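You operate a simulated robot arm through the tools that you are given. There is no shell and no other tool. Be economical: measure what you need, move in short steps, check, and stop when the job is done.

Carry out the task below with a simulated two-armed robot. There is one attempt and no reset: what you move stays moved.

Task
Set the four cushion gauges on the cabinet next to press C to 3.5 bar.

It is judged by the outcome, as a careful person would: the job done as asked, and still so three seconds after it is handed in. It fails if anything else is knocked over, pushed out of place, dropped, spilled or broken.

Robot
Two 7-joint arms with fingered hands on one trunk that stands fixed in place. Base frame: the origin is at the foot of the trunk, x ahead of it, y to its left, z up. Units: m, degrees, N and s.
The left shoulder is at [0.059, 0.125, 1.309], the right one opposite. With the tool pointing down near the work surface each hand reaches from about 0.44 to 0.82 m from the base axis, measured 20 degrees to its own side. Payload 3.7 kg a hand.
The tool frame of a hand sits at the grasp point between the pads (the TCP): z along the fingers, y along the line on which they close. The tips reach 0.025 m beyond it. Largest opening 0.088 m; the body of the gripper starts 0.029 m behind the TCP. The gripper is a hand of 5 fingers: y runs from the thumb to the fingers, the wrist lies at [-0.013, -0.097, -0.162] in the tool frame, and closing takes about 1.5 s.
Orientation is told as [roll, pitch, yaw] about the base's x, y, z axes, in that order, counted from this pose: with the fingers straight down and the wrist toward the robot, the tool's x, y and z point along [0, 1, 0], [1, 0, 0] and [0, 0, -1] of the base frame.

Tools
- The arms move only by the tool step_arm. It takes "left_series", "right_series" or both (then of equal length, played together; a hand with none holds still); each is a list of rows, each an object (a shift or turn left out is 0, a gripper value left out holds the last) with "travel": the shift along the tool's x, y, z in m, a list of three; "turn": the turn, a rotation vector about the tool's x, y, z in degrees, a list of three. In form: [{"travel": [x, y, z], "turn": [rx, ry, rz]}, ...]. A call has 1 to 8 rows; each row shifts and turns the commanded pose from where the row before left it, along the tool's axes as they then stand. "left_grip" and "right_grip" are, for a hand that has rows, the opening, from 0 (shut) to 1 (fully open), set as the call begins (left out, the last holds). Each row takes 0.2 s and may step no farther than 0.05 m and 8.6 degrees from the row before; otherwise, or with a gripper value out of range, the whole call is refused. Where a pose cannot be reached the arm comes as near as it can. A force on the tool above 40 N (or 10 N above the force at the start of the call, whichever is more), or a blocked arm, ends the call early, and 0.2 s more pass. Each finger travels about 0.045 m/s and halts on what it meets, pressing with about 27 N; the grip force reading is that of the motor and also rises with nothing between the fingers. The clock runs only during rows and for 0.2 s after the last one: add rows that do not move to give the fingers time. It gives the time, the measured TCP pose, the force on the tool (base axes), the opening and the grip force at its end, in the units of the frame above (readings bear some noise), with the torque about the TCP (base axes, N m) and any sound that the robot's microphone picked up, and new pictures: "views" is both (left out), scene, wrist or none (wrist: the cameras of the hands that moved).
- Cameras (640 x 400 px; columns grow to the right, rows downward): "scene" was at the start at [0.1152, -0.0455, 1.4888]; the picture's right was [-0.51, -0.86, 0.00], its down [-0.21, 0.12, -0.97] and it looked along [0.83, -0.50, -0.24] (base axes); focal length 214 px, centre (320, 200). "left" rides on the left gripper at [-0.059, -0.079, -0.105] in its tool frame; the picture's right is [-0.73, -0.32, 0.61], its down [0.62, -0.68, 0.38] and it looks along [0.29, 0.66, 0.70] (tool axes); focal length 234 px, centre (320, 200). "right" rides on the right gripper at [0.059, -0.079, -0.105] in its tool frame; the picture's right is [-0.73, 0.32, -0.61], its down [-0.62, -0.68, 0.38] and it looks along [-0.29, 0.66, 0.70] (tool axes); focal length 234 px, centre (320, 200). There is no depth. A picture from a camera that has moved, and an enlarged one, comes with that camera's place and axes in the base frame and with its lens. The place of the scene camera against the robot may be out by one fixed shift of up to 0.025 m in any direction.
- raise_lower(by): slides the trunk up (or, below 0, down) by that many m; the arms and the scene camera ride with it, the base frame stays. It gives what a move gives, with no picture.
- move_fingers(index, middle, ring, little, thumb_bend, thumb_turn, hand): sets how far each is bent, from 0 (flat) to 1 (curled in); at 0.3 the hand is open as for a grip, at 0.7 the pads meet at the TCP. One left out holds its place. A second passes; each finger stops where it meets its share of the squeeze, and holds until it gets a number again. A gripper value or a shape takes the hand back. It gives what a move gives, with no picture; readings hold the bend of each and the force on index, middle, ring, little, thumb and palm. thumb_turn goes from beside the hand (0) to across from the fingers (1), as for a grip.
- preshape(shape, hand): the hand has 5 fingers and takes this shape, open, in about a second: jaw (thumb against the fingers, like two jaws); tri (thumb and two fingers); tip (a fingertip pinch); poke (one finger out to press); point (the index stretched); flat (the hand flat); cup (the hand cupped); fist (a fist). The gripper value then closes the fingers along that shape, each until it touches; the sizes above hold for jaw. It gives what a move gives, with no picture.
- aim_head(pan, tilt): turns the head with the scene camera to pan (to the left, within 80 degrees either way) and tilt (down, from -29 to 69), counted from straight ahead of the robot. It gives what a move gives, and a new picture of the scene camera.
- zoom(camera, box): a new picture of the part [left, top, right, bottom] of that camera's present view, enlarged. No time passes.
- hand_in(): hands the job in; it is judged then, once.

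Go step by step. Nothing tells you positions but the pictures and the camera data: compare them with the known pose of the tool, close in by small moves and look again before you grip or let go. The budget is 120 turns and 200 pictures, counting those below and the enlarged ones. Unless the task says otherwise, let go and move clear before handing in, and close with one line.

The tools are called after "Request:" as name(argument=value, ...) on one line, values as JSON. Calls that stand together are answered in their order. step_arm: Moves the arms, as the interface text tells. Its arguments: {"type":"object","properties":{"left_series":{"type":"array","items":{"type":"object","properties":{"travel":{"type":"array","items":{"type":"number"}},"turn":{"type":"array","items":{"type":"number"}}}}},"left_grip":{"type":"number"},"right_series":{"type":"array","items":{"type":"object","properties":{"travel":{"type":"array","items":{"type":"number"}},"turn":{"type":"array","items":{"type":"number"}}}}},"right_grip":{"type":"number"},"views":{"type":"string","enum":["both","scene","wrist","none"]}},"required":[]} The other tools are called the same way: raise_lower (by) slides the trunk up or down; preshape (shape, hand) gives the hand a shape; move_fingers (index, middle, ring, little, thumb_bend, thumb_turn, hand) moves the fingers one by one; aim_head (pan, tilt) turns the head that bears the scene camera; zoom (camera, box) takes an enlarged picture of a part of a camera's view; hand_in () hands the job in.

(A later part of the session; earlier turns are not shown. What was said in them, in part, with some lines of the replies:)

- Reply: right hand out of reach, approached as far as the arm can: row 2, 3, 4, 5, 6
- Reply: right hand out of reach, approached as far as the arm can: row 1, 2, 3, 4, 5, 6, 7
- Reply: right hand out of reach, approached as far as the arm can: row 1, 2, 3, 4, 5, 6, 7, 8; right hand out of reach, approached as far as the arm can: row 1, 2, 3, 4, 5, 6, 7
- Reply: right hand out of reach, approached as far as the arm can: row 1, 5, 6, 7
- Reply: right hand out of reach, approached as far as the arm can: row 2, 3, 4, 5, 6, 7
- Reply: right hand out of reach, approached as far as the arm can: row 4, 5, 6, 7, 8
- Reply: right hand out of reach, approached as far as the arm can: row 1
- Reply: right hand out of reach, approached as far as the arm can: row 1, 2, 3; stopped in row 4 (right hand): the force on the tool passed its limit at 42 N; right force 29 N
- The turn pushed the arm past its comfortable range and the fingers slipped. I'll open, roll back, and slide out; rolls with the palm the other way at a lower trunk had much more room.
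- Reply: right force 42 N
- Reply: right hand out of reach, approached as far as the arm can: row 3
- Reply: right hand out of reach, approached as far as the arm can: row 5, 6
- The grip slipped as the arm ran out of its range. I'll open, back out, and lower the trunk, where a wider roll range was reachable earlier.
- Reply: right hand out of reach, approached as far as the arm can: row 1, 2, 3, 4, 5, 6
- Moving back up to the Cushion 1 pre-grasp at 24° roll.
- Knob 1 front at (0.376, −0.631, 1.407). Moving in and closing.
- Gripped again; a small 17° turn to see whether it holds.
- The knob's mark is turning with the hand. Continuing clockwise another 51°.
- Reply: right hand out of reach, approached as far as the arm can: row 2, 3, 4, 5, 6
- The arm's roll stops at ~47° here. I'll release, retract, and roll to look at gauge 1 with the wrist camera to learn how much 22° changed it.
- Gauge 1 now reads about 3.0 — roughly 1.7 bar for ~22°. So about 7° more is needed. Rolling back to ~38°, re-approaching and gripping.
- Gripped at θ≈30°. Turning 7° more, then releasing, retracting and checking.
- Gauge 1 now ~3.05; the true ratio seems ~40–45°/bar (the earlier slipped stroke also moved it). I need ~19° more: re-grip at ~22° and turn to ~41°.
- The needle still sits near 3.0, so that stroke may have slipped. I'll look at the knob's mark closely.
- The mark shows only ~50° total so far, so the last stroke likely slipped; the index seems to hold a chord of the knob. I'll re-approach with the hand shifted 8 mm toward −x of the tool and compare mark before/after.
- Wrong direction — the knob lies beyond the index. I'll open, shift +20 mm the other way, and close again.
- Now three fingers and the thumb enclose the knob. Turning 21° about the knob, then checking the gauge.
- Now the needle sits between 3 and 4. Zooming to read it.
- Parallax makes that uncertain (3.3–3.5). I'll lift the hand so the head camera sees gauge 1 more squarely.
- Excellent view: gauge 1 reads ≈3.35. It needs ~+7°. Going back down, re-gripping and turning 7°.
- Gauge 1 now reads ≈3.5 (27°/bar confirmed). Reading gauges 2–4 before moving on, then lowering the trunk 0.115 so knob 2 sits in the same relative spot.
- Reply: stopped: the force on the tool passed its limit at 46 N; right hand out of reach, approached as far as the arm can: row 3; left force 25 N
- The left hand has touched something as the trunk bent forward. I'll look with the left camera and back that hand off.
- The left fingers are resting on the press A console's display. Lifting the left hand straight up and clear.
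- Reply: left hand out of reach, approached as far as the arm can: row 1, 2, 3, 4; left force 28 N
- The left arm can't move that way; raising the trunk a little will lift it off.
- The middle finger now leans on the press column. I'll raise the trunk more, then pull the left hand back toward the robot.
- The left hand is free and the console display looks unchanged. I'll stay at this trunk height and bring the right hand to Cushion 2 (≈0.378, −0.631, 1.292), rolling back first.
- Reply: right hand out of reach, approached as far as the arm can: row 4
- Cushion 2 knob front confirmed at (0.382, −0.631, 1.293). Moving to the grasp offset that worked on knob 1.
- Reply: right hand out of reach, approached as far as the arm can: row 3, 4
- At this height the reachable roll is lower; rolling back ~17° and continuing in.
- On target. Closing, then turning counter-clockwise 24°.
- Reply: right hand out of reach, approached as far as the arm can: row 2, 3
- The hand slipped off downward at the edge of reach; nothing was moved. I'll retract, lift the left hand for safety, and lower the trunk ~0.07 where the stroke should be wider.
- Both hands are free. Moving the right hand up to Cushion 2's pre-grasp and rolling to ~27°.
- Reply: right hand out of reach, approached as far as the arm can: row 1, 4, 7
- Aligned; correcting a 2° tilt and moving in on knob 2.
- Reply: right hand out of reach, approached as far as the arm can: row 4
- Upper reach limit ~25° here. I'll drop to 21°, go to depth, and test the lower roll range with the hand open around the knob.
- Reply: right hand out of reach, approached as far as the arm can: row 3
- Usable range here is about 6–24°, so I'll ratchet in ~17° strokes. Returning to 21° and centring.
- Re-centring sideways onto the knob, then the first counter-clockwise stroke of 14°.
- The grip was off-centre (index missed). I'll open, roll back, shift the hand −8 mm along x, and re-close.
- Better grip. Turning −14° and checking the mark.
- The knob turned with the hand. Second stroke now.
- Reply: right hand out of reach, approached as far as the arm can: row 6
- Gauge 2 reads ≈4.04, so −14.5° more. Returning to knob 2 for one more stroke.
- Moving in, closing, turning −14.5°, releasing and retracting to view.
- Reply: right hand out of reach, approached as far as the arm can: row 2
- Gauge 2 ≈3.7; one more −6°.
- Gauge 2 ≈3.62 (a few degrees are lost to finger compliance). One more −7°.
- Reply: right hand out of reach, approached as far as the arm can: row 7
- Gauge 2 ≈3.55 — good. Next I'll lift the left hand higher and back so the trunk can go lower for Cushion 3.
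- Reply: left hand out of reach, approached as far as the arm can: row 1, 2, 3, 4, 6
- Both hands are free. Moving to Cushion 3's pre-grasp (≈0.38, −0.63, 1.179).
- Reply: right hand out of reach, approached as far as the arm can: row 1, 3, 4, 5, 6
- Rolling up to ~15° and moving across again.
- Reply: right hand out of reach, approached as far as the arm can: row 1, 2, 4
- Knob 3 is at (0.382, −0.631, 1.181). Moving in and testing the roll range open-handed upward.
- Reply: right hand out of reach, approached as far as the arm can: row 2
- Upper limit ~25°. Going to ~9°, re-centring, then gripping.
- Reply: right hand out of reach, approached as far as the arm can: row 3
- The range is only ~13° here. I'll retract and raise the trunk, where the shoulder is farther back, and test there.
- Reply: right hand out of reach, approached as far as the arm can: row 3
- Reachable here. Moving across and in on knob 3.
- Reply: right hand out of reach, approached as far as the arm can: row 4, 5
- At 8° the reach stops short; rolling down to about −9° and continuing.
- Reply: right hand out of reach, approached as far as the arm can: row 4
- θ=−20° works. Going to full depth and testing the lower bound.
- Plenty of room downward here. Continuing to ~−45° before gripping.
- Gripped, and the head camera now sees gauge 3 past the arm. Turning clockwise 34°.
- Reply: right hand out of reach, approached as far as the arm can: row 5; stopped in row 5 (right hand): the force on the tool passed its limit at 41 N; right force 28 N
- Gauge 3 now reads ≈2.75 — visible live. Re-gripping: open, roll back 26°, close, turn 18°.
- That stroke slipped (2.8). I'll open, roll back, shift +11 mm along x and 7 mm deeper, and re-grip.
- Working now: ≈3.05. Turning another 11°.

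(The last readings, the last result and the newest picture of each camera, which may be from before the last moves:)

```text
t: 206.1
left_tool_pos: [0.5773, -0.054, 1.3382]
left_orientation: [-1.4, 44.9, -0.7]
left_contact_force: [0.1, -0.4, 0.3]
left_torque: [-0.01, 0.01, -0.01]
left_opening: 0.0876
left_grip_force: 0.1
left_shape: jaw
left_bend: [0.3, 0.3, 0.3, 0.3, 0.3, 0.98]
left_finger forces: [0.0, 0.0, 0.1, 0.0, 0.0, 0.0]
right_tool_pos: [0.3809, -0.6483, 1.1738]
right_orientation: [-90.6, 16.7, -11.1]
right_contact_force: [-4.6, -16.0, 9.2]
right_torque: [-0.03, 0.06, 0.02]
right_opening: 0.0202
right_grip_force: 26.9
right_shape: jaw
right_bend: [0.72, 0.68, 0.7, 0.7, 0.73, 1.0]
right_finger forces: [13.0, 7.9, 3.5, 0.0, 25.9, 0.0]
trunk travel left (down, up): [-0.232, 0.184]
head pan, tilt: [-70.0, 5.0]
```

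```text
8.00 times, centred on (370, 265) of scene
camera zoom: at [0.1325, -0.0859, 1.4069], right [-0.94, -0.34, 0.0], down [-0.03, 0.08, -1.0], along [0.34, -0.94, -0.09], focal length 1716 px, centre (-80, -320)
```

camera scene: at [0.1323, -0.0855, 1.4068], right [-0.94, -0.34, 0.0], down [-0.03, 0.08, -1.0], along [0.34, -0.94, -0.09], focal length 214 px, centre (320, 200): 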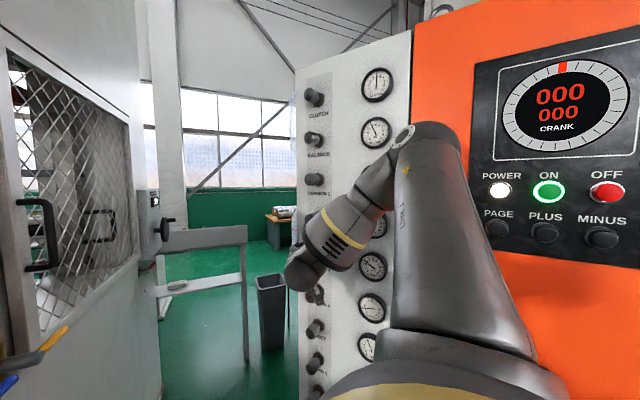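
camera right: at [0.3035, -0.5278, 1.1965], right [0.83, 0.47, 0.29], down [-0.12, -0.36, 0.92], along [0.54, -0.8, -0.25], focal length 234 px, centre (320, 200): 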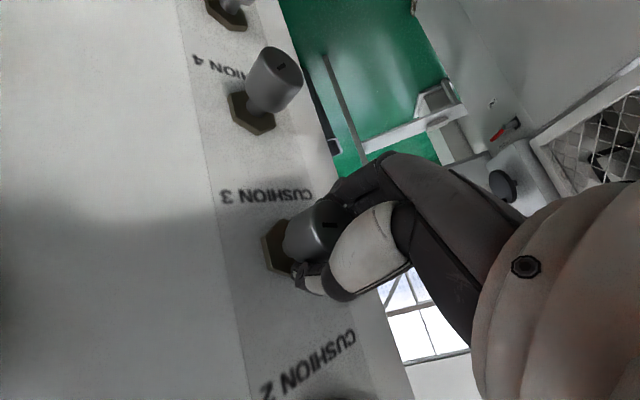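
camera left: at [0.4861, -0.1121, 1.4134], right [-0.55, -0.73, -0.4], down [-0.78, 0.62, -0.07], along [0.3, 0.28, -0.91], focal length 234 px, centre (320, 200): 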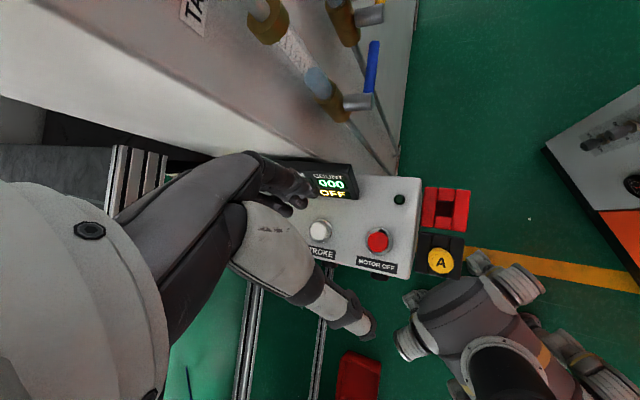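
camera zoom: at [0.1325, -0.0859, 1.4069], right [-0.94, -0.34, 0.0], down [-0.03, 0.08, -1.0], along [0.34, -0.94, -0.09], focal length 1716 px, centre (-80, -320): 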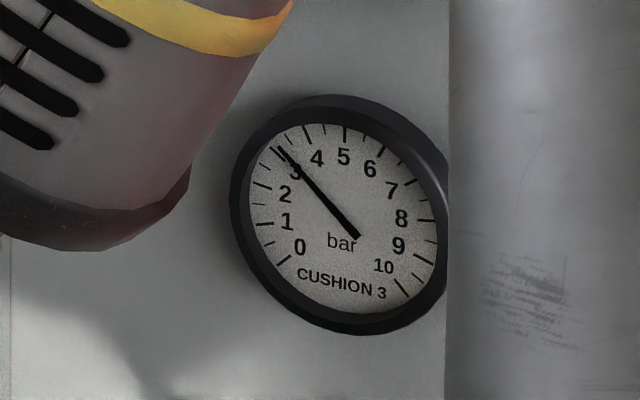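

≈3.25. One more ratchet: open, roll back 17°, grip, turn ~9°.

Request:
step_arm(right_series=[{}, {}, {}, {}, {}, {"turn": [0, 0, -8]}, {"turn": [0, 0, -8]}, {}], right_grip=1, views="none")

Request:
step_arm(right_series=[{}, {}, {}, {}, {}, {}], right_grip=0, views="none")

Request:
step_arm(right_series=[{"turn": [0, 0, 4.5]}, {"turn": [0, 0, 4.5]}, {}], views="none")

Request:
zoom(camera="scene", box=[330, 240, 410, 290])

```text
t: 207.9
left_tool_pos: [0.5786, -0.0522, 1.3384]
left_orientation: [-1.5, 45.0, -0.6]
left_contact_force: [0.8, 0.6, -0.1]
left_torque: [-0.03, 0.06, 0.0]
left_opening: 0.0875
left_grip_force: 0.0
left_shape: jaw
left_bend: [0.3, 0.3, 0.3, 0.3, 0.3, 0.98]
left_finger forces: [0.0, 0.1, 0.0, 0.1, 0.1, 0.0]
right_tool_pos: [0.3818, -0.6471, 1.1734]
right_orientation: [-90.5, 32.9, -11.1]
right_contact_force: [-0.1, -0.1, -1.1]
right_torque: [0.0, 0.0, 0.01]
right_opening: 0.0878
right_grip_force: 0.0
right_shape: jaw
right_bend: [0.3, 0.3, 0.3, 0.3, 0.3, 0.98]
right_finger forces: [0.0, 0.0, 0.1, 0.0, 0.0, 0.0]
trunk travel left (down, up): [-0.232, 0.184]
head pan, tilt: [-70.0, 5.0]
```

```text
t: 209.3
left_tool_pos: [0.5781, -0.0529, 1.3377]
left_orientation: [-1.5, 45.0, -0.6]
left_contact_force: [0.1, 0.2, 0.5]
left_torque: [-0.01, -0.01, 0.0]
left_opening: 0.0878
left_grip_force: 0.0
left_shape: jaw
left_bend: [0.3, 0.3, 0.3, 0.3, 0.3, 0.98]
left_finger forces: [0.1, 0.1, 0.1, 0.0, 0.0, 0.0]
right_tool_pos: [0.3792, -0.6489, 1.1755]
right_orientation: [-90.7, 32.8, -11.4]
right_contact_force: [-6.0, -7.7, 3.0]
right_torque: [-0.01, -0.02, -0.05]
right_opening: 0.0212
right_grip_force: 26.8
right_shape: jaw
right_bend: [0.72, 0.67, 0.7, 0.7, 0.73, 1.0]
right_finger forces: [12.6, 6.0, 0.1, 0.0, 25.2, 0.0]
trunk travel left (down, up): [-0.232, 0.184]
head pan, tilt: [-70.0, 5.0]
```

```text
t: 210.1
left_tool_pos: [0.5787, -0.0529, 1.3381]
left_orientation: [-1.5, 44.9, -0.7]
left_contact_force: [0.7, 0.1, -0.1]
left_torque: [-0.02, 0.0, -0.04]
left_opening: 0.0878
left_grip_force: 0.1
left_shape: jaw
left_bend: [0.3, 0.3, 0.3, 0.3, 0.3, 0.98]
left_finger forces: [0.0, 0.1, 0.1, 0.0, 0.1, 0.0]
right_tool_pos: [0.3794, -0.6494, 1.1744]
right_orientation: [-90.5, 23.7, -11.0]
right_contact_force: [-7.0, -9.2, 5.6]
right_torque: [0.0, 0.05, -0.04]
right_opening: 0.0209
right_grip_force: 27.0
right_shape: jaw
right_bend: [0.72, 0.67, 0.7, 0.7, 0.73, 1.0]
right_finger forces: [12.6, 6.7, 0.2, 0.0, 26.6, 0.1]
trunk travel left (down, up): [-0.232, 0.184]
head pan, tilt: [-70.0, 5.0]
```

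```text
8.00 times, centred on (370, 265) of scene
camera zoom: at [0.1325, -0.085, 1.4069], right [-0.94, -0.34, 0.0], down [-0.03, 0.08, -1.0], along [0.34, -0.94, -0.09], focal length 1716 px, centre (-80, -320)
```

zoom: 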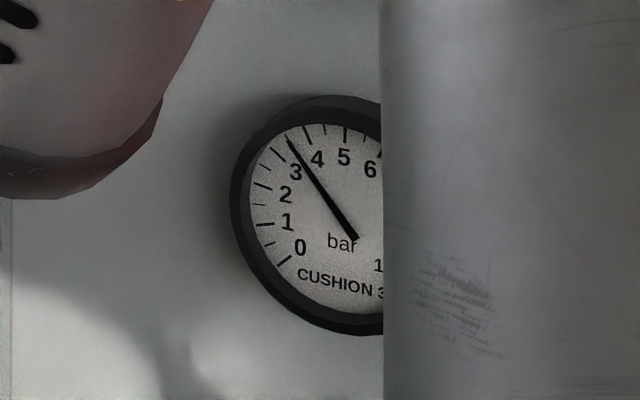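

Gauge 3 ≈3.55. Releasing, retracting and confirming.

Request:
step_arm(right_series=[{}, {}, {}, {}, {}, {}], right_grip=1, views="none")

Request:
step_arm(right_series=[{"travel": [0, 0, -0.04]}, {"travel": [0, 0, -0.04]}, {"turn": [0, 0, -8]}, {"turn": [0, 0, -8]}, {}], views="both")

Request:
zoom(camera="scene", box=[330, 240, 410, 290])

```text
t: 211.5
left_tool_pos: [0.5791, -0.0527, 1.3384]
left_orientation: [-1.5, 45.0, -0.6]
left_contact_force: [0.1, -0.7, -0.7]
left_torque: [0.03, 0.0, -0.01]
left_opening: 0.0877
left_grip_force: 0.2
left_shape: jaw
left_bend: [0.3, 0.3, 0.3, 0.3, 0.3, 0.98]
left_finger forces: [0.1, 0.0, 0.0, 0.0, 0.0, 0.0]
right_tool_pos: [0.3809, -0.6478, 1.1743]
right_orientation: [-90.5, 23.8, -11.1]
right_contact_force: [-0.4, 0.2, 0.6]
right_torque: [0.01, -0.04, 0.0]
right_opening: 0.0876
right_grip_force: 0.0
right_shape: jaw
right_bend: [0.3, 0.3, 0.3, 0.3, 0.3, 0.98]
right_finger forces: [0.1, 0.1, 0.0, 0.0, 0.1, 0.0]
trunk travel left (down, up): [-0.232, 0.184]
head pan, tilt: [-70.0, 5.0]
```

```text
t: 212.7
left_tool_pos: [0.5791, -0.0518, 1.3373]
left_orientation: [-1.4, 45.0, -0.7]
left_contact_force: [-0.8, 0.3, 0.3]
left_torque: [0.0, -0.03, -0.01]
left_opening: 0.088
left_grip_force: 0.0
left_shape: jaw
left_bend: [0.3, 0.3, 0.3, 0.3, 0.3, 0.98]
left_finger forces: [0.0, 0.0, 0.0, 0.0, 0.0, 0.1]
right_tool_pos: [0.3952, -0.569, 1.1738]
right_orientation: [-90.5, 39.9, -11.2]
right_contact_force: [-0.1, 0.7, -0.7]
right_torque: [-0.01, 0.0, 0.01]
right_opening: 0.0877
right_grip_force: 0.1
right_shape: jaw
right_bend: [0.3, 0.3, 0.3, 0.3, 0.3, 0.98]
right_finger forces: [0.0, 0.1, 0.0, 0.0, 0.0, 0.0]
trunk travel left (down, up): [-0.232, 0.184]
head pan, tilt: [-70.0, 5.0]
camera scene: at [0.1338, -0.084, 1.4068], right [-0.94, -0.34, 0.0], down [-0.03, 0.08, -1.0], along [0.34, -0.94, -0.09], focal length 214 px, centre (320, 200)
camera right: at [0.3171, -0.4462, 1.1793], right [0.82, 0.46, 0.34], down [-0.19, -0.35, 0.92], along [0.55, -0.81, -0.19], focal length 234 px, centre (320, 200)
```

scene: 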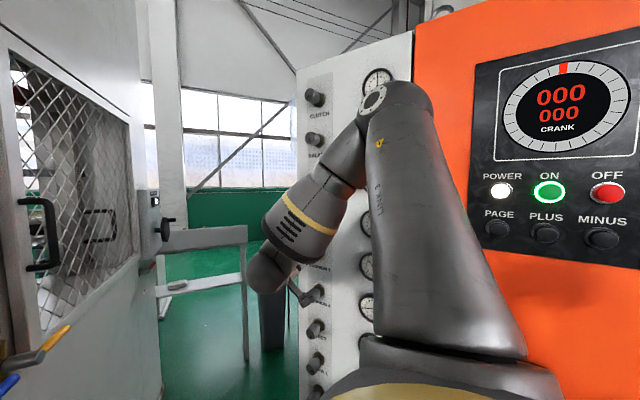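
right: 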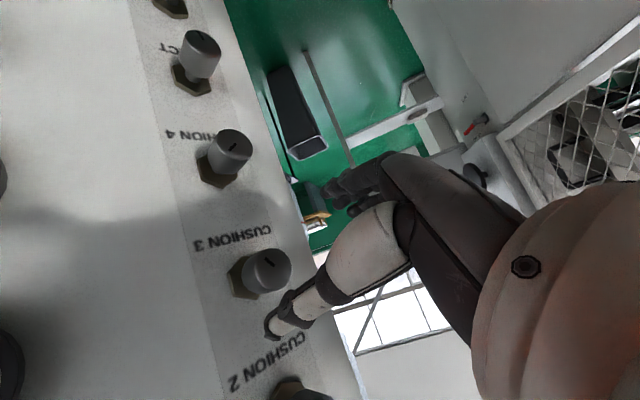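

```text
8.00 times, centred on (370, 265) of scene
camera zoom: at [0.1338, -0.084, 1.4068], right [-0.94, -0.34, 0.0], down [-0.03, 0.08, -1.0], along [0.34, -0.94, -0.09], focal length 1716 px, centre (-80, -320)
```

zoom: 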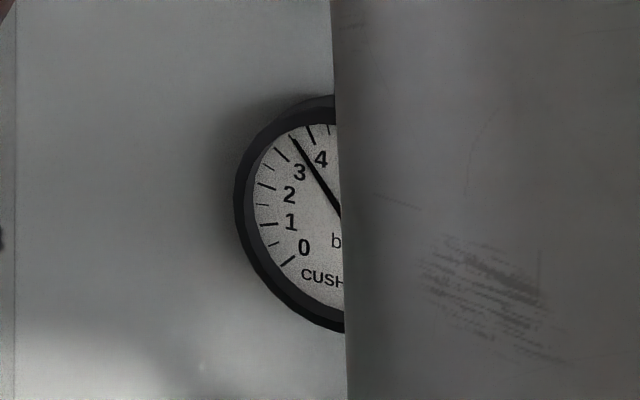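

Gauge 3 holds at ~3.5. Moving down to Cushion 4 at the same offset.

Request:
step_arm(right_series=[{"travel": [0.0289, 0.0242, 0]}, {"travel": [0.0289, 0.0242, 0]}, {"travel": [0.0289, 0.0242, 0]}, {}], views="both")

```text
t: 213.7
left_tool_pos: [0.579, -0.051, 1.3384]
left_orientation: [-1.7, 44.8, -0.9]
left_contact_force: [-0.5, 0.3, 0.3]
left_torque: [0.01, -0.03, 0.01]
left_opening: 0.088
left_grip_force: 0.0
left_shape: jaw
left_bend: [0.3, 0.3, 0.3, 0.3, 0.3, 0.98]
left_finger forces: [0.1, 0.0, 0.0, 0.0, 0.0, 0.0]
right_tool_pos: [0.3944, -0.5706, 1.0606]
right_orientation: [-90.6, 39.7, -11.2]
right_contact_force: [0.2, 0.2, 0.4]
right_torque: [0.03, 0.01, 0.06]
right_opening: 0.0877
right_grip_force: 0.1
right_shape: jaw
right_bend: [0.3, 0.3, 0.3, 0.3, 0.3, 0.98]
right_finger forces: [0.0, 0.1, 0.0, 0.1, 0.1, 0.1]
trunk travel left (down, up): [-0.232, 0.184]
head pan, tilt: [-70.0, 5.0]
camera scene: at [0.133, -0.0835, 1.4071], right [-0.94, -0.34, 0.0], down [-0.03, 0.08, -1.0], along [0.34, -0.94, -0.09], focal length 214 px, centre (320, 200)
camera right: at [0.3178, -0.4482, 1.0651], right [0.81, 0.47, 0.35], down [-0.19, -0.35, 0.92], along [0.55, -0.81, -0.19], focal length 234 px, centre (320, 200)
```

scene: 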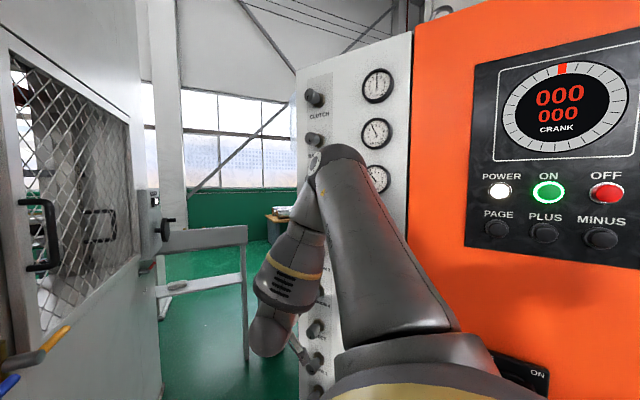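
right: 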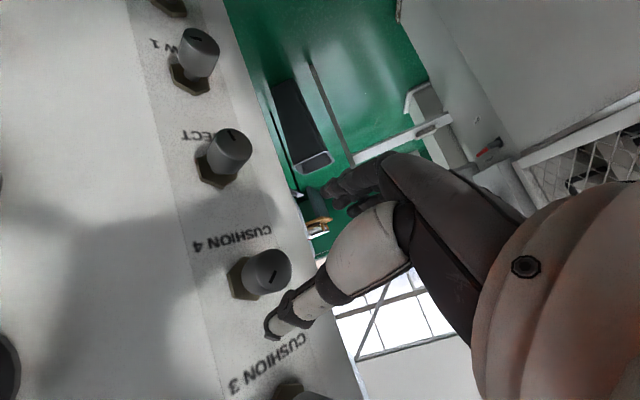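

Knob 4 is in the same relative view. Moving in, then rolling further down for a longer stroke.

Request:
step_arm(right_series=[{"turn": [0, 0, -6]}, {"turn": [0, 0, -6]}, {"travel": [0, -0.001, 0.03]}, {"travel": [0, 0, 0.03]}, {"travel": [0, 0, 0.02]}, {}], views="none")

Request:
step_arm(right_series=[{"turn": [0, 0, -6]}, {}], views="none")

Request:
step_arm(right_series=[{"turn": [0, 0, -6]}, {}], views="none")

```text
t: 215.1
left_tool_pos: [0.5794, -0.0517, 1.3369]
left_orientation: [-1.5, 45.0, -0.7]
left_contact_force: [0.4, -0.7, 0.1]
left_torque: [0.0, -0.01, 0.01]
left_opening: 0.0877
left_grip_force: 0.1
left_shape: jaw
left_bend: [0.3, 0.3, 0.3, 0.3, 0.3, 0.98]
left_finger forces: [0.0, 0.0, 0.0, 0.0, 0.0, 0.1]
right_tool_pos: [0.3774, -0.6487, 1.0608]
right_orientation: [-90.8, 51.8, -11.5]
right_contact_force: [-0.1, -0.9, 0.8]
right_torque: [0.01, 0.02, 0.0]
right_opening: 0.0877
right_grip_force: 0.0
right_shape: jaw
right_bend: [0.3, 0.3, 0.3, 0.3, 0.3, 0.98]
right_finger forces: [0.0, 0.1, 0.0, 0.0, 0.0, 0.1]
trunk travel left (down, up): [-0.232, 0.184]
head pan, tilt: [-70.0, 5.0]
```

```text
t: 215.7
left_tool_pos: [0.5785, -0.053, 1.3388]
left_orientation: [-1.5, 45.0, -0.7]
left_contact_force: [-0.3, 0.1, 0.0]
left_torque: [0.0, -0.01, 0.01]
left_opening: 0.0877
left_grip_force: 0.0
left_shape: jaw
left_bend: [0.3, 0.3, 0.3, 0.3, 0.3, 0.98]
left_finger forces: [0.1, 0.0, 0.1, 0.0, 0.0, 0.0]
right_tool_pos: [0.378, -0.6482, 1.0613]
right_orientation: [-90.8, 57.9, -11.6]
right_contact_force: [0.8, 0.1, 0.0]
right_torque: [-0.01, -0.01, 0.01]
right_opening: 0.0876
right_grip_force: 0.0
right_shape: jaw
right_bend: [0.3, 0.3, 0.3, 0.3, 0.3, 0.98]
right_finger forces: [0.0, 0.0, 0.0, 0.1, 0.1, 0.0]
trunk travel left (down, up): [-0.232, 0.184]
head pan, tilt: [-70.0, 5.0]
```

```text
t: 216.3
left_tool_pos: [0.5793, -0.0519, 1.3377]
left_orientation: [-1.5, 45.0, -0.9]
left_contact_force: [0.3, -0.1, -1.7]
left_torque: [0.0, 0.0, -0.03]
left_opening: 0.0879
left_grip_force: 0.1
left_shape: jaw
left_bend: [0.3, 0.3, 0.3, 0.3, 0.3, 0.98]
left_finger forces: [0.0, 0.1, 0.1, 0.0, 0.0, 0.1]
right_tool_pos: [0.3787, -0.6482, 1.0615]
right_orientation: [-90.9, 63.8, -11.7]
right_contact_force: [-0.7, 0.7, 0.4]
right_torque: [0.01, 0.02, 0.03]
right_opening: 0.0879
right_grip_force: 0.0
right_shape: jaw
right_bend: [0.3, 0.3, 0.3, 0.3, 0.3, 0.98]
right_finger forces: [0.1, 0.0, 0.1, 0.0, 0.1, 0.0]
trunk travel left (down, up): [-0.232, 0.184]
head pan, tilt: [-70.0, 5.0]
```

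Good range. Shifting +4 mm along x, closing, and turning clockwise 36°.

Request:
step_arm(right_series=[{"travel": [0.004, -0.002, 0]}, {}, {}, {}, {}, {}, {}], right_grip=0, views="none")

Request:
step_arm(right_series=[{"turn": [0, 0, 6]}, {"turn": [0, 0, 6]}, {"turn": [0, 0, 6]}, {"turn": [0, 0, 6]}, {"turn": [0, 0, 6]}, {"turn": [0, 0, 6]}, {}], views="both")

```text
t: 217.9
left_tool_pos: [0.5784, -0.0544, 1.3374]
left_orientation: [-1.5, 45.0, -0.6]
left_contact_force: [-0.6, -0.1, -1.1]
left_torque: [0.02, 0.03, -0.01]
left_opening: 0.0879
left_grip_force: 0.1
left_shape: jaw
left_bend: [0.3, 0.3, 0.3, 0.3, 0.3, 0.98]
left_finger forces: [0.0, 0.0, 0.0, 0.1, 0.0, 0.0]
right_tool_pos: [0.3734, -0.6483, 1.0629]
right_orientation: [-91.3, 63.8, -12.1]
right_contact_force: [-5.6, -11.7, 5.8]
right_torque: [-0.02, -0.04, 0.0]
right_opening: 0.0199
right_grip_force: 27.0
right_shape: jaw
right_bend: [0.72, 0.67, 0.7, 0.7, 0.74, 1.0]
right_finger forces: [12.4, 6.2, 0.0, 0.1, 26.0, 0.0]
trunk travel left (down, up): [-0.232, 0.184]
head pan, tilt: [-70.0, 5.0]
```

```text
t: 219.5
left_tool_pos: [0.5779, -0.0553, 1.3392]
left_orientation: [-1.4, 44.9, -0.6]
left_contact_force: [0.4, -0.3, -0.3]
left_torque: [0.0, 0.04, -0.02]
left_opening: 0.0878
left_grip_force: 0.1
left_shape: jaw
left_bend: [0.3, 0.3, 0.3, 0.3, 0.3, 0.98]
left_finger forces: [0.0, 0.0, 0.0, 0.1, 0.1, 0.0]
right_tool_pos: [0.3752, -0.649, 1.0622]
right_orientation: [-90.4, 27.7, -11.1]
right_contact_force: [-1.2, -17.8, 4.6]
right_torque: [0.01, 0.02, 0.0]
right_opening: 0.0196
right_grip_force: 27.2
right_shape: jaw
right_bend: [0.72, 0.66, 0.7, 0.7, 0.75, 1.0]
right_finger forces: [14.7, 9.8, 3.1, 0.1, 24.6, 0.0]
trunk travel left (down, up): [-0.232, 0.184]
head pan, tilt: [-70.0, 5.0]
camera scene: at [0.1323, -0.0866, 1.407], right [-0.94, -0.34, 0.0], down [-0.03, 0.08, -1.0], along [0.34, -0.94, -0.09], focal length 214 px, centre (320, 200)
camera right: at [0.2985, -0.5279, 1.0466], right [0.73, 0.48, 0.49], down [-0.38, -0.31, 0.87], along [0.57, -0.82, -0.05], focal length 234 px, centre (320, 200)
```

scene: 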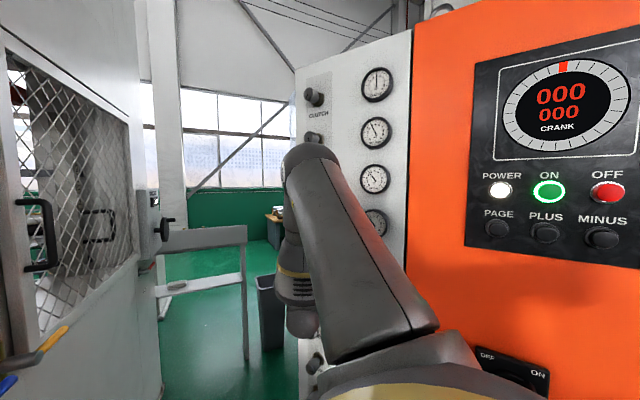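
right: 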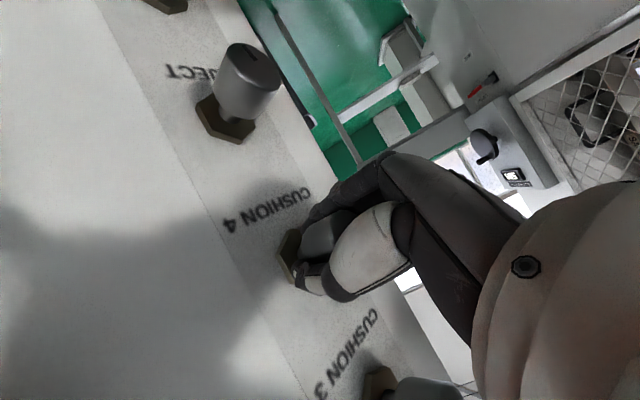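

Stroke held. Opening, rolling back and doing a second stroke of 24°, then checking.

Request:
step_arm(right_series=[{}, {}, {}, {}, {}, {"turn": [0, 0, -8]}, {"turn": [0, 0, -8]}, {"turn": [0, 0, -8]}], right_grip=1, views="none")

Request:
step_arm(right_series=[{"turn": [0, 0, -8]}, {}], views="wrist")

```text
t: 221.3
left_tool_pos: [0.5789, -0.0521, 1.3379]
left_orientation: [-1.5, 45.0, -0.8]
left_contact_force: [-0.1, -0.5, 0.2]
left_torque: [0.02, -0.02, 0.01]
left_opening: 0.0879
left_grip_force: 0.2
left_shape: jaw
left_bend: [0.3, 0.3, 0.3, 0.3, 0.3, 0.98]
left_finger forces: [0.0, 0.1, 0.0, 0.0, 0.0, 0.0]
right_tool_pos: [0.3746, -0.6467, 1.0627]
right_orientation: [-90.6, 52.1, -11.4]
right_contact_force: [0.2, -0.2, 0.0]
right_torque: [-0.02, 0.0, 0.0]
right_opening: 0.0877
right_grip_force: 0.0
right_shape: jaw
right_bend: [0.3, 0.3, 0.3, 0.3, 0.3, 0.98]
right_finger forces: [0.0, 0.0, 0.0, 0.0, 0.0, 0.0]
trunk travel left (down, up): [-0.232, 0.184]
head pan, tilt: [-70.0, 5.0]
```

```text
t: 221.9
left_tool_pos: [0.5791, -0.0521, 1.3376]
left_orientation: [-1.5, 45.1, -0.6]
left_contact_force: [-0.5, 0.1, 0.2]
left_torque: [0.0, 0.03, 0.02]
left_opening: 0.0877
left_grip_force: 0.0
left_shape: jaw
left_bend: [0.3, 0.3, 0.3, 0.3, 0.3, 0.98]
left_finger forces: [0.0, 0.1, 0.0, 0.0, 0.1, 0.1]
right_tool_pos: [0.3755, -0.647, 1.0622]
right_orientation: [-90.8, 60.0, -11.5]
right_contact_force: [0.7, 0.6, -0.9]
right_torque: [0.01, -0.03, 0.0]
right_opening: 0.0876
right_grip_force: 0.1
right_shape: jaw
right_bend: [0.3, 0.3, 0.3, 0.3, 0.3, 0.98]
right_finger forces: [0.0, 0.1, 0.0, 0.0, 0.0, 0.0]
trunk travel left (down, up): [-0.232, 0.184]
head pan, tilt: [-70.0, 5.0]
camera right: at [0.306, -0.5266, 1.1001], right [0.89, 0.45, 0.08], down [0.12, -0.41, 0.9], along [0.44, -0.8, -0.42], focal length 234 px, centre (320, 200)
```

right: 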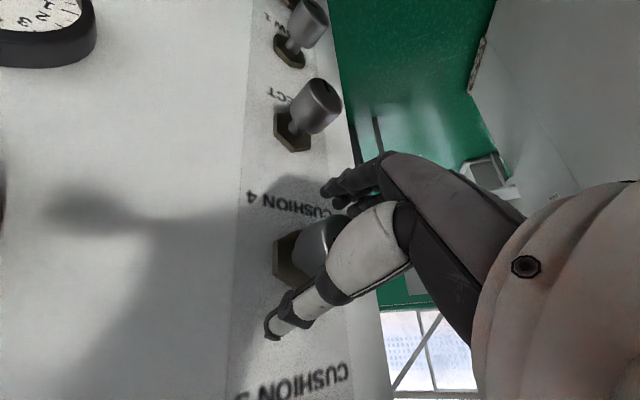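

Gauge 4 lies just off the left edge of this view. Second stroke: grip, turn 24°, release, retract and look.

Request:
step_arm(right_series=[{}, {}, {}, {}, {}, {}], right_grip=0, views="none")

Request:
step_arm(right_series=[{"turn": [0, 0, 6]}, {"turn": [0, 0, 6]}, {"turn": [0, 0, 6]}, {"turn": [0, 0, 6]}, {}], views="none")

Request:
step_arm(right_series=[{}, {}, {}, {}, {}, {"turn": [0, 0, -8]}, {"turn": [0, 0, -8]}, {"turn": [0, 0, -8]}], right_grip=1, views="none")

Request:
step_arm(right_series=[{"travel": [0, 0, -0.04]}, {"travel": [0, 0, -0.04]}, {"travel": [0, 0, -0.03]}, {}], views="both")

```text
t: 223.3
left_tool_pos: [0.5786, -0.0527, 1.3377]
left_orientation: [-1.6, 45.0, -0.7]
left_contact_force: [0.8, 0.2, -0.3]
left_torque: [0.02, 0.04, -0.03]
left_opening: 0.0878
left_grip_force: 0.0
left_shape: jaw
left_bend: [0.3, 0.3, 0.3, 0.3, 0.3, 0.98]
left_finger forces: [0.0, 0.0, 0.0, 0.1, 0.0, 0.0]
right_tool_pos: [0.3748, -0.65, 1.0631]
right_orientation: [-91.2, 59.8, -12.1]
right_contact_force: [-5.2, -10.0, 5.2]
right_torque: [-0.02, 0.02, -0.03]
right_opening: 0.0202
right_grip_force: 27.0
right_shape: jaw
right_bend: [0.72, 0.66, 0.7, 0.7, 0.75, 1.0]
right_finger forces: [12.5, 5.8, 0.1, 0.1, 25.0, 0.0]
trunk travel left (down, up): [-0.232, 0.184]
head pan, tilt: [-70.0, 5.0]
```

```text
t: 224.5
left_tool_pos: [0.5792, -0.0537, 1.3381]
left_orientation: [-1.3, 45.1, -0.8]
left_contact_force: [0.1, 0.4, 0.3]
left_torque: [0.03, 0.02, -0.03]
left_opening: 0.0878
left_grip_force: 0.1
left_shape: jaw
left_bend: [0.3, 0.3, 0.3, 0.3, 0.3, 0.98]
left_finger forces: [0.0, 0.0, 0.0, 0.0, 0.0, 0.0]
right_tool_pos: [0.3751, -0.6496, 1.0624]
right_orientation: [-90.5, 35.8, -11.2]
right_contact_force: [-2.6, -13.9, 1.1]
right_torque: [0.01, -0.01, -0.03]
right_opening: 0.0198
right_grip_force: 27.0
right_shape: jaw
right_bend: [0.72, 0.66, 0.7, 0.7, 0.75, 1.0]
right_finger forces: [14.9, 7.8, 0.5, 0.0, 23.4, 0.0]
trunk travel left (down, up): [-0.232, 0.184]
head pan, tilt: [-70.0, 5.0]
```

```text
t: 226.3
left_tool_pos: [0.5785, -0.052, 1.3386]
left_orientation: [-1.4, 45.0, -0.7]
left_contact_force: [-0.4, -0.4, 0.4]
left_torque: [-0.01, 0.0, 0.01]
left_opening: 0.0877
left_grip_force: 0.0
left_shape: jaw
left_bend: [0.3, 0.3, 0.3, 0.3, 0.3, 0.98]
left_finger forces: [0.0, 0.1, 0.0, 0.0, 0.1, 0.0]
right_tool_pos: [0.3753, -0.648, 1.0629]
right_orientation: [-90.7, 59.9, -11.5]
right_contact_force: [0.1, 0.3, 0.6]
right_torque: [0.0, 0.0, 0.03]
right_opening: 0.0879
right_grip_force: 0.0
right_shape: jaw
right_bend: [0.3, 0.3, 0.3, 0.3, 0.3, 0.98]
right_finger forces: [0.0, 0.0, 0.0, 0.0, 0.1, 0.0]
trunk travel left (down, up): [-0.232, 0.184]
head pan, tilt: [-70.0, 5.0]
```

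```text
t: 227.3
left_tool_pos: [0.5784, -0.0525, 1.3372]
left_orientation: [-1.5, 44.9, -0.7]
left_contact_force: [-0.4, -0.2, 0.0]
left_torque: [0.03, 0.01, 0.01]
left_opening: 0.0877
left_grip_force: 0.0
left_shape: jaw
left_bend: [0.3, 0.3, 0.3, 0.3, 0.3, 0.98]
left_finger forces: [0.1, 0.0, 0.0, 0.1, 0.0, 0.0]
right_tool_pos: [0.3958, -0.5401, 1.0608]
right_orientation: [-90.9, 59.9, -11.5]
right_contact_force: [-0.4, 0.5, -0.6]
right_torque: [0.01, -0.02, 0.03]
right_opening: 0.088
right_grip_force: 0.0
right_shape: jaw
right_bend: [0.3, 0.3, 0.3, 0.3, 0.3, 0.98]
right_finger forces: [0.0, 0.0, 0.1, 0.0, 0.0, 0.1]
trunk travel left (down, up): [-0.232, 0.184]
head pan, tilt: [-70.0, 5.0]
camera scene: at [0.1338, -0.0843, 1.4068], right [-0.94, -0.34, 0.0], down [-0.03, 0.08, -1.0], along [0.34, -0.94, -0.09], focal length 214 px, centre (320, 200)
camera right: at [0.3258, -0.4183, 1.099], right [0.89, 0.45, 0.08], down [0.12, -0.41, 0.91], along [0.44, -0.8, -0.42], focal length 234 px, centre (320, 200)
```

scene: 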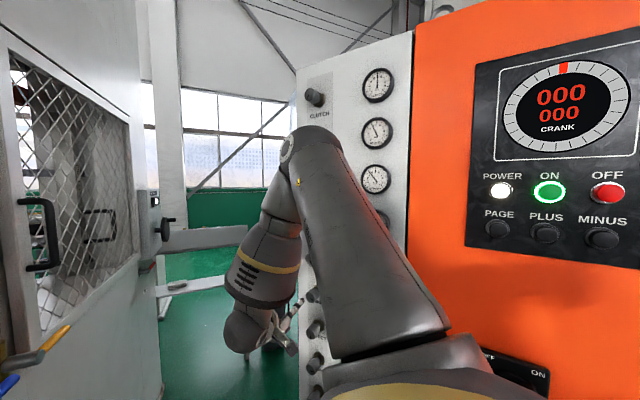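
right: 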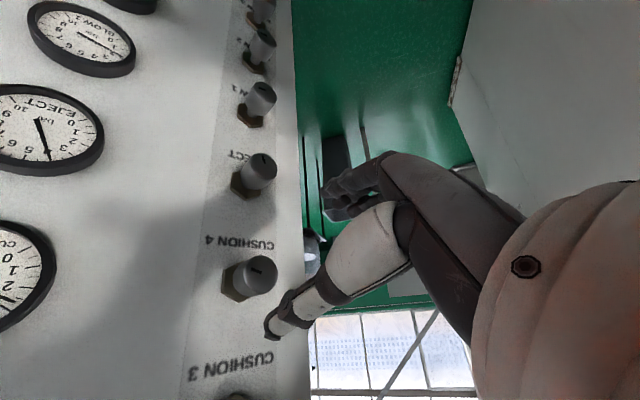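

The Cushion 4 gauge is partly in view. Sliding the hand toward the gauges to see it fully.

Request:
step_arm(right_series=[{"travel": [0.035, -0.02, 0]}, {"travel": [0.035, -0.02, 0]}, {}], views="wrist")

Request:
zoom(camera="right", box=[20, 210, 180, 310])

```text
t: 228.1
left_tool_pos: [0.5791, -0.0526, 1.3373]
left_orientation: [-1.5, 44.9, -0.7]
left_contact_force: [0.7, 0.1, -0.3]
left_torque: [-0.01, 0.02, 0.0]
left_opening: 0.0876
left_grip_force: 0.0
left_shape: jaw
left_bend: [0.3, 0.3, 0.3, 0.3, 0.3, 0.98]
left_finger forces: [0.0, 0.0, 0.0, 0.0, 0.0, 0.1]
right_tool_pos: [0.3169, -0.5232, 1.0598]
right_orientation: [-90.9, 60.0, -11.6]
right_contact_force: [-0.1, 0.5, 0.4]
right_torque: [-0.02, 0.0, -0.01]
right_opening: 0.0878
right_grip_force: 0.0
right_shape: jaw
right_bend: [0.3, 0.3, 0.3, 0.3, 0.3, 0.98]
right_finger forces: [0.0, 0.0, 0.0, 0.0, 0.0, 0.0]
trunk travel left (down, up): [-0.232, 0.184]
head pan, tilt: [-70.0, 5.0]
camera right: at [0.2468, -0.4028, 1.0981], right [0.89, 0.45, 0.08], down [0.12, -0.41, 0.91], along [0.44, -0.8, -0.42], focal length 234 px, centre (320, 200)
```

right: 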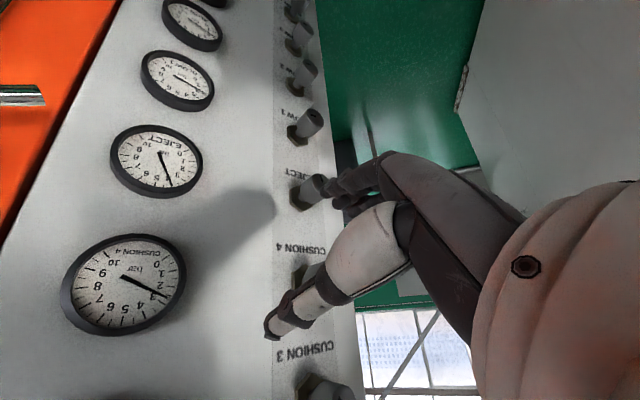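

```text
4.00 times, centred on (100, 260) of right
camera zoom: at [0.2468, -0.4028, 1.0981], right [0.89, 0.45, 0.08], down [0.12, -0.41, 0.91], along [0.44, -0.8, -0.42], focal length 937 px, centre (1200, -40)
```

zoom: 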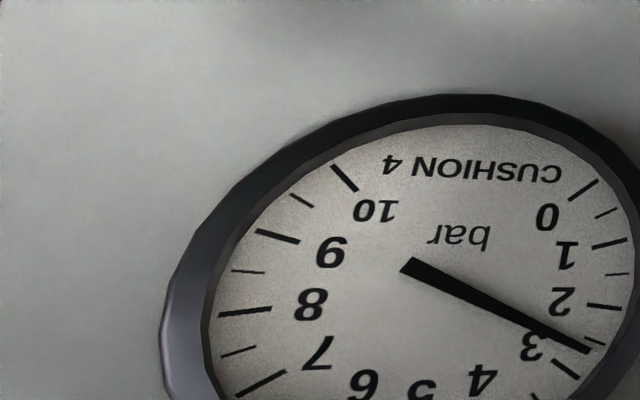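

Gauge 4 ≈2.6; needs about +24° (plus a few degrees lost). Returning for another stroke of 28°.

Request:
step_arm(right_series=[{"travel": [-0.035, 0.02, 0]}, {"travel": [-0.035, 0.02, 0]}, {"travel": [0.002, 0, 0.04]}, {"travel": [0, 0, 0.04]}, {"travel": [0, 0, 0.031]}, {}], views="none")

Request:
step_arm(right_series=[{}, {}, {}, {}, {}, {}], right_grip=0, views="none")

Request:
step_arm(right_series=[{"turn": [0, 0, 7]}, {"turn": [0, 0, 7]}, {"turn": [0, 0, 7]}, {"turn": [0, 0, 6]}, {}], views="none")

Request:
step_arm(right_series=[{}, {}, {}, {}, {}, {"turn": [0, 0, -8]}, {"turn": [0, 0, -8]}, {"turn": [0, 0, -8]}], right_grip=1, views="none")

Request:
step_arm(right_series=[{"travel": [0, 0, -0.04]}, {"travel": [0, 0, -0.04]}, {"travel": [0, 0, -0.031], "turn": [0, 0, -3]}, {"travel": [0.035, -0.02, 0]}, {"travel": [0.035, -0.02, 0]}, {}], views="none")

Request:
zoom(camera="right", box=[40, 225, 200, 325])

```text
t: 229.5
left_tool_pos: [0.5808, -0.0527, 1.3376]
left_orientation: [-1.4, 45.0, -0.8]
left_contact_force: [0.3, -0.5, -0.5]
left_torque: [0.02, 0.02, -0.02]
left_opening: 0.0877
left_grip_force: 0.2
left_shape: jaw
left_bend: [0.3, 0.3, 0.3, 0.3, 0.3, 0.98]
left_finger forces: [0.1, 0.0, 0.0, 0.0, 0.2, 0.0]
right_tool_pos: [0.3721, -0.6479, 1.0606]
right_orientation: [-90.9, 59.9, -11.7]
right_contact_force: [-0.4, 0.3, -0.5]
right_torque: [0.01, 0.0, 0.04]
right_opening: 0.0875
right_grip_force: 0.1
right_shape: jaw
right_bend: [0.3, 0.3, 0.3, 0.3, 0.3, 0.98]
right_finger forces: [0.0, 0.0, 0.0, 0.1, 0.0, 0.0]
trunk travel left (down, up): [-0.232, 0.184]
head pan, tilt: [-70.0, 5.0]
```

```text
t: 230.9
left_tool_pos: [0.5788, -0.0523, 1.3386]
left_orientation: [-1.3, 44.9, -0.8]
left_contact_force: [0.7, -0.4, -1.0]
left_torque: [-0.02, 0.02, -0.01]
left_opening: 0.0877
left_grip_force: 0.0
left_shape: jaw
left_bend: [0.3, 0.3, 0.3, 0.3, 0.3, 0.98]
left_finger forces: [0.1, 0.0, 0.1, 0.0, 0.0, 0.0]
right_tool_pos: [0.3708, -0.6492, 1.0606]
right_orientation: [-91.2, 59.8, -11.9]
right_contact_force: [-4.0, -9.7, 2.7]
right_torque: [0.03, 0.03, 0.03]
right_opening: 0.0191
right_grip_force: 27.0
right_shape: jaw
right_bend: [0.72, 0.66, 0.7, 0.7, 0.76, 1.0]
right_finger forces: [10.6, 6.5, 3.4, 0.0, 21.0, 0.0]
trunk travel left (down, up): [-0.232, 0.184]
head pan, tilt: [-70.0, 5.0]
```

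```text
t: 232.1
left_tool_pos: [0.5779, -0.0549, 1.3371]
left_orientation: [-1.4, 44.9, -0.7]
left_contact_force: [-0.3, -0.3, -0.7]
left_torque: [0.02, -0.02, -0.03]
left_opening: 0.0878
left_grip_force: 0.0
left_shape: jaw
left_bend: [0.3, 0.3, 0.3, 0.3, 0.3, 0.98]
left_finger forces: [0.0, 0.0, 0.0, 0.1, 0.0, 0.0]
right_tool_pos: [0.3743, -0.6505, 1.0595]
right_orientation: [-90.5, 32.8, -11.1]
right_contact_force: [-2.2, -15.8, 0.5]
right_torque: [-0.03, 0.01, 0.03]
right_opening: 0.0182
right_grip_force: 26.3
right_shape: jaw
right_bend: [0.72, 0.66, 0.7, 0.7, 0.76, 1.0]
right_finger forces: [13.4, 8.4, 4.5, 0.0, 20.5, 0.0]
trunk travel left (down, up): [-0.232, 0.184]
head pan, tilt: [-70.0, 5.0]
```

```text
t: 233.9
left_tool_pos: [0.5798, -0.0517, 1.3384]
left_orientation: [-1.5, 45.0, -0.7]
left_contact_force: [0.1, 0.4, 0.5]
left_torque: [-0.01, 0.03, 0.01]
left_opening: 0.0881
left_grip_force: 0.1
left_shape: jaw
left_bend: [0.3, 0.3, 0.3, 0.3, 0.3, 0.98]
left_finger forces: [0.1, 0.1, 0.2, 0.0, 0.1, 0.0]
right_tool_pos: [0.374, -0.6462, 1.062]
right_orientation: [-90.8, 57.0, -11.5]
right_contact_force: [-0.3, 0.0, 0.5]
right_torque: [-0.01, 0.0, 0.0]
right_opening: 0.0875
right_grip_force: 0.0
right_shape: jaw
right_bend: [0.3, 0.3, 0.3, 0.3, 0.3, 0.98]
right_finger forces: [0.0, 0.1, 0.0, 0.1, 0.0, 0.1]
trunk travel left (down, up): [-0.232, 0.184]
head pan, tilt: [-70.0, 5.0]
```

```text
t: 235.3
left_tool_pos: [0.5788, -0.053, 1.3371]
left_orientation: [-1.5, 44.9, -0.7]
left_contact_force: [0.2, 0.0, 0.3]
left_torque: [-0.01, -0.02, 0.01]
left_opening: 0.0877
left_grip_force: 0.0
left_shape: jaw
left_bend: [0.3, 0.3, 0.3, 0.3, 0.3, 0.98]
left_finger forces: [0.0, 0.1, 0.0, 0.0, 0.0, 0.0]
right_tool_pos: [0.316, -0.522, 1.0583]
right_orientation: [-90.8, 59.9, -11.6]
right_contact_force: [-0.6, -1.1, 0.1]
right_torque: [0.0, 0.04, 0.02]
right_opening: 0.0875
right_grip_force: 0.1
right_shape: jaw
right_bend: [0.3, 0.3, 0.3, 0.3, 0.3, 0.98]
right_finger forces: [0.0, 0.0, 0.1, 0.0, 0.0, 0.1]
trunk travel left (down, up): [-0.232, 0.184]
head pan, tilt: [-70.0, 5.0]
```

```text
4.00 times, centred on (120, 275) of right
camera zoom: at [0.2459, -0.4019, 1.0968], right [0.89, 0.45, 0.08], down [0.12, -0.41, 0.91], along [0.44, -0.8, -0.42], focal length 937 px, centre (1120, -100)
```

zoom: 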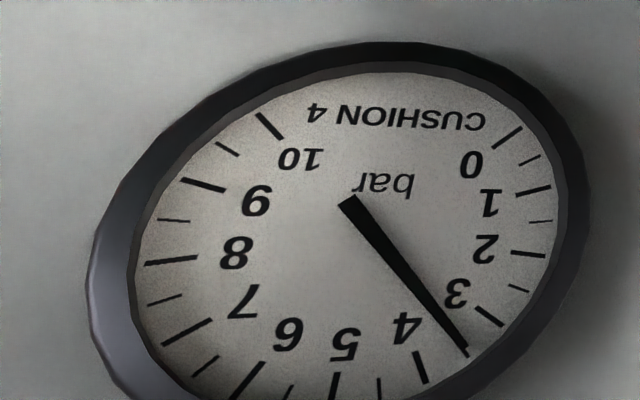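

Gauge 4 ≈3.45–3.5. Now I'll move the right hand clear to +x and re-check all four gauges with the head camera.

Request:
step_arm(right_series=[{"travel": [-0.035, 0.02, -0.005]}, {"travel": [-0.035, 0.02, -0.005]}, {"travel": [-0.035, 0.02, -0.005]}, {"travel": [-0.035, 0.02, -0.005]}, {"travel": [-0.035, 0.02, -0.005]}, {}], views="scene")

```text
t: 236.7
left_tool_pos: [0.5791, -0.0515, 1.3393]
left_orientation: [-1.5, 44.9, -0.7]
left_contact_force: [0.2, 0.6, 0.9]
left_torque: [0.0, -0.02, 0.02]
left_opening: 0.0877
left_grip_force: 0.1
left_shape: jaw
left_bend: [0.3, 0.3, 0.3, 0.3, 0.3, 0.98]
left_finger forces: [0.1, 0.1, 0.0, 0.0, 0.1, 0.0]
right_tool_pos: [0.4885, -0.5311, 1.0334]
right_orientation: [-90.9, 59.3, -11.6]
right_contact_force: [0.3, 0.5, 0.5]
right_torque: [0.04, -0.01, 0.03]
right_opening: 0.0878
right_grip_force: 0.0
right_shape: jaw
right_bend: [0.3, 0.3, 0.3, 0.3, 0.3, 0.98]
right_finger forces: [0.0, 0.1, 0.0, 0.1, 0.1, 0.0]
right hand out of reach, approached as far as the arm can: row 4, 5
trunk travel left (down, up): [-0.232, 0.184]
head pan, tilt: [-70.0, 5.0]
camera scene: at [0.1332, -0.0839, 1.407], right [-0.94, -0.34, 0.0], down [-0.03, 0.08, -1.0], along [0.34, -0.94, -0.09], focal length 214 px, centre (320, 200)
```

scene: 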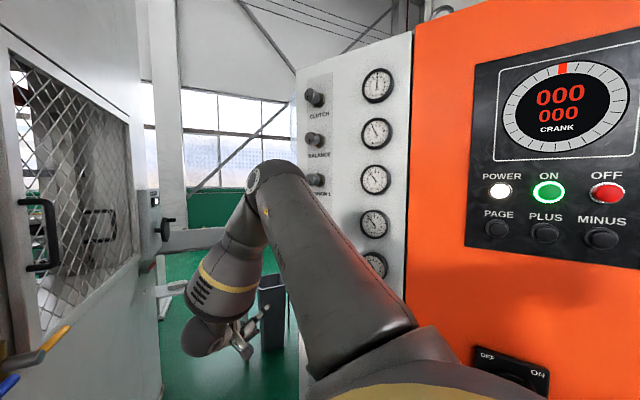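

Request:
zoom(camera="scene", box=[336, 155, 416, 205])

Request:
zoom(camera="scene", box=[336, 200, 416, 250])

Request:
zoom(camera="scene", box=[336, 240, 416, 290])

```text
8.00 times, centred on (376, 180) of scene
camera zoom: at [0.1332, -0.0839, 1.407], right [-0.94, -0.34, 0.0], down [-0.03, 0.08, -1.0], along [0.34, -0.94, -0.09], focal length 1716 px, centre (-128, 360)
```

zoom: 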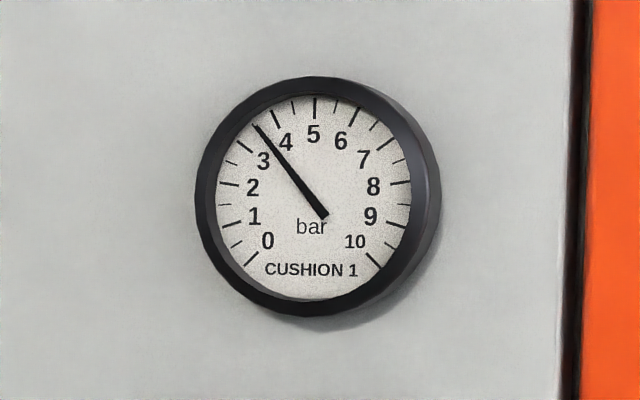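

```text
8.00 times, centred on (376, 225) of scene
camera zoom: at [0.1332, -0.0839, 1.407], right [-0.94, -0.34, 0.0], down [-0.03, 0.08, -1.0], along [0.34, -0.94, -0.09], focal length 1716 px, centre (-128, 0)
```

zoom: 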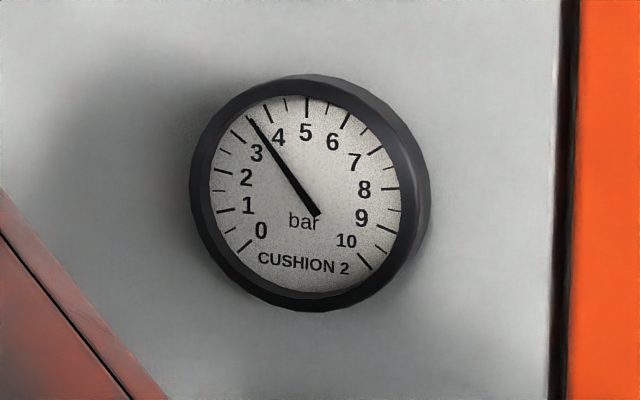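

```text
8.00 times, centred on (376, 265) of scene
camera zoom: at [0.1332, -0.0839, 1.407], right [-0.94, -0.34, 0.0], down [-0.03, 0.08, -1.0], along [0.34, -0.94, -0.09], focal length 1716 px, centre (-128, -320)
```

zoom: 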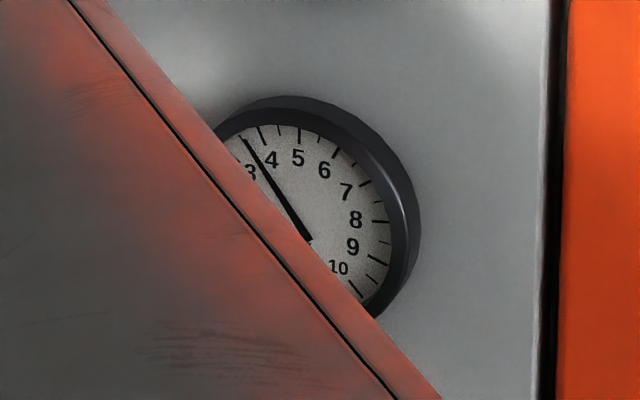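

Gauges 1–3 read ≈3.5, 3.5 and 3.55, and gauge 4 ≈3.46. A last look at the press A console that the left hand brushed.

Request:
aim_head(pan=-10, tilt=30)

Request:
aim_head(pan=-10, tilt=30)

```text
t: 238.0
left_tool_pos: [0.5807, -0.0507, 1.3321]
left_orientation: [-1.6, 45.6, -0.7]
left_contact_force: [0.2, 0.4, 0.4]
left_torque: [-0.02, -0.01, 0.0]
left_opening: 0.0878
left_grip_force: 0.0
left_shape: jaw
left_bend: [0.3, 0.3, 0.3, 0.3, 0.3, 0.98]
left_finger forces: [0.1, 0.1, 0.0, 0.0, 0.0, 0.0]
right_tool_pos: [0.4868, -0.5325, 1.0329]
right_orientation: [-91.0, 59.4, -11.7]
right_contact_force: [-0.1, -0.4, 0.1]
right_torque: [-0.03, -0.03, 0.03]
right_opening: 0.0878
right_grip_force: 0.1
right_shape: jaw
right_bend: [0.3, 0.3, 0.3, 0.3, 0.3, 0.98]
right_finger forces: [0.1, 0.0, 0.0, 0.1, 0.0, 0.0]
trunk travel left (down, up): [-0.232, 0.184]
head pan, tilt: [-10.0, 30.0]
camera scene: at [0.1538, -0.0729, 1.3701], right [-0.82, -0.57, 0.0], down [-0.26, 0.38, -0.89], along [0.5, -0.73, -0.46], focal length 214 px, centre (320, 200)
```

scene: 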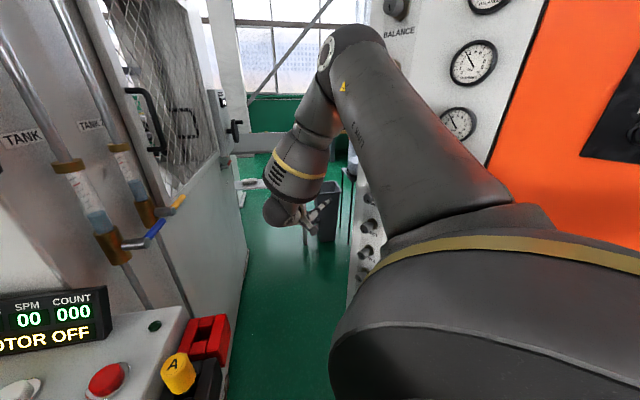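

```text
t: 238.6
left_tool_pos: [0.5818, -0.05, 1.3331]
left_orientation: [-1.7, 45.6, -0.7]
left_contact_force: [0.3, -0.1, 0.2]
left_torque: [-0.03, 0.0, 0.01]
left_opening: 0.0878
left_grip_force: 0.1
left_shape: jaw
left_bend: [0.3, 0.3, 0.3, 0.3, 0.3, 0.98]
left_finger forces: [0.1, 0.0, 0.0, 0.1, 0.0, 0.0]
right_tool_pos: [0.489, -0.5332, 1.0333]
right_orientation: [-90.9, 59.4, -11.7]
right_contact_force: [-0.1, 0.2, 0.6]
right_torque: [0.0, 0.0, 0.0]
right_opening: 0.0877
right_grip_force: 0.2
right_shape: jaw
right_bend: [0.3, 0.3, 0.3, 0.3, 0.3, 0.98]
right_finger forces: [0.0, 0.0, 0.0, 0.1, 0.2, 0.0]
trunk travel left (down, up): [-0.232, 0.184]
head pan, tilt: [-10.0, 30.0]
camera scene: at [0.154, -0.073, 1.3698], right [-0.82, -0.57, 0.0], down [-0.26, 0.38, -0.88], along [0.5, -0.73, -0.47], focal length 214 px, centre (320, 200)
```

scene: 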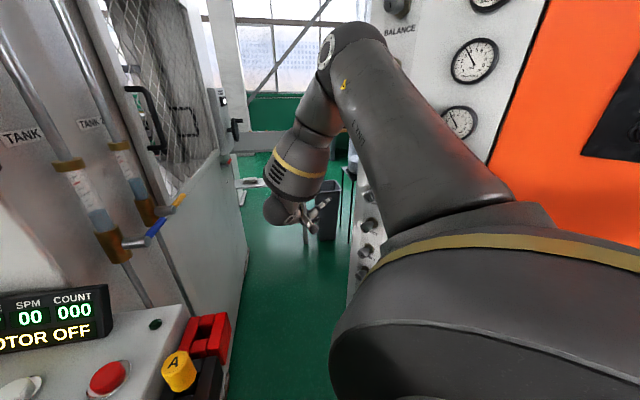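

The press A console still shows MOTOR OFF and nothing on it has shifted. Both hands are open and clear of everything, so I'm handing in.

Request:
hand_in()

```text
The job is handed in.
```

All four cushion gauges on the cabinet read about 3.5 bar: Cushion 1 about 3.5, Cushion 2 about 3.5, Cushion 3 about 3.55 and Cushion 4 about 3.45. I saw no "Press C" sign, so I took the cabinet beside the orange press to be the right one. While I was lowering the trunk, the left hand pressed on the press A console with about 46 N, then leaned on the press column; the console still shows MOTOR OFF and nothing looks moved.
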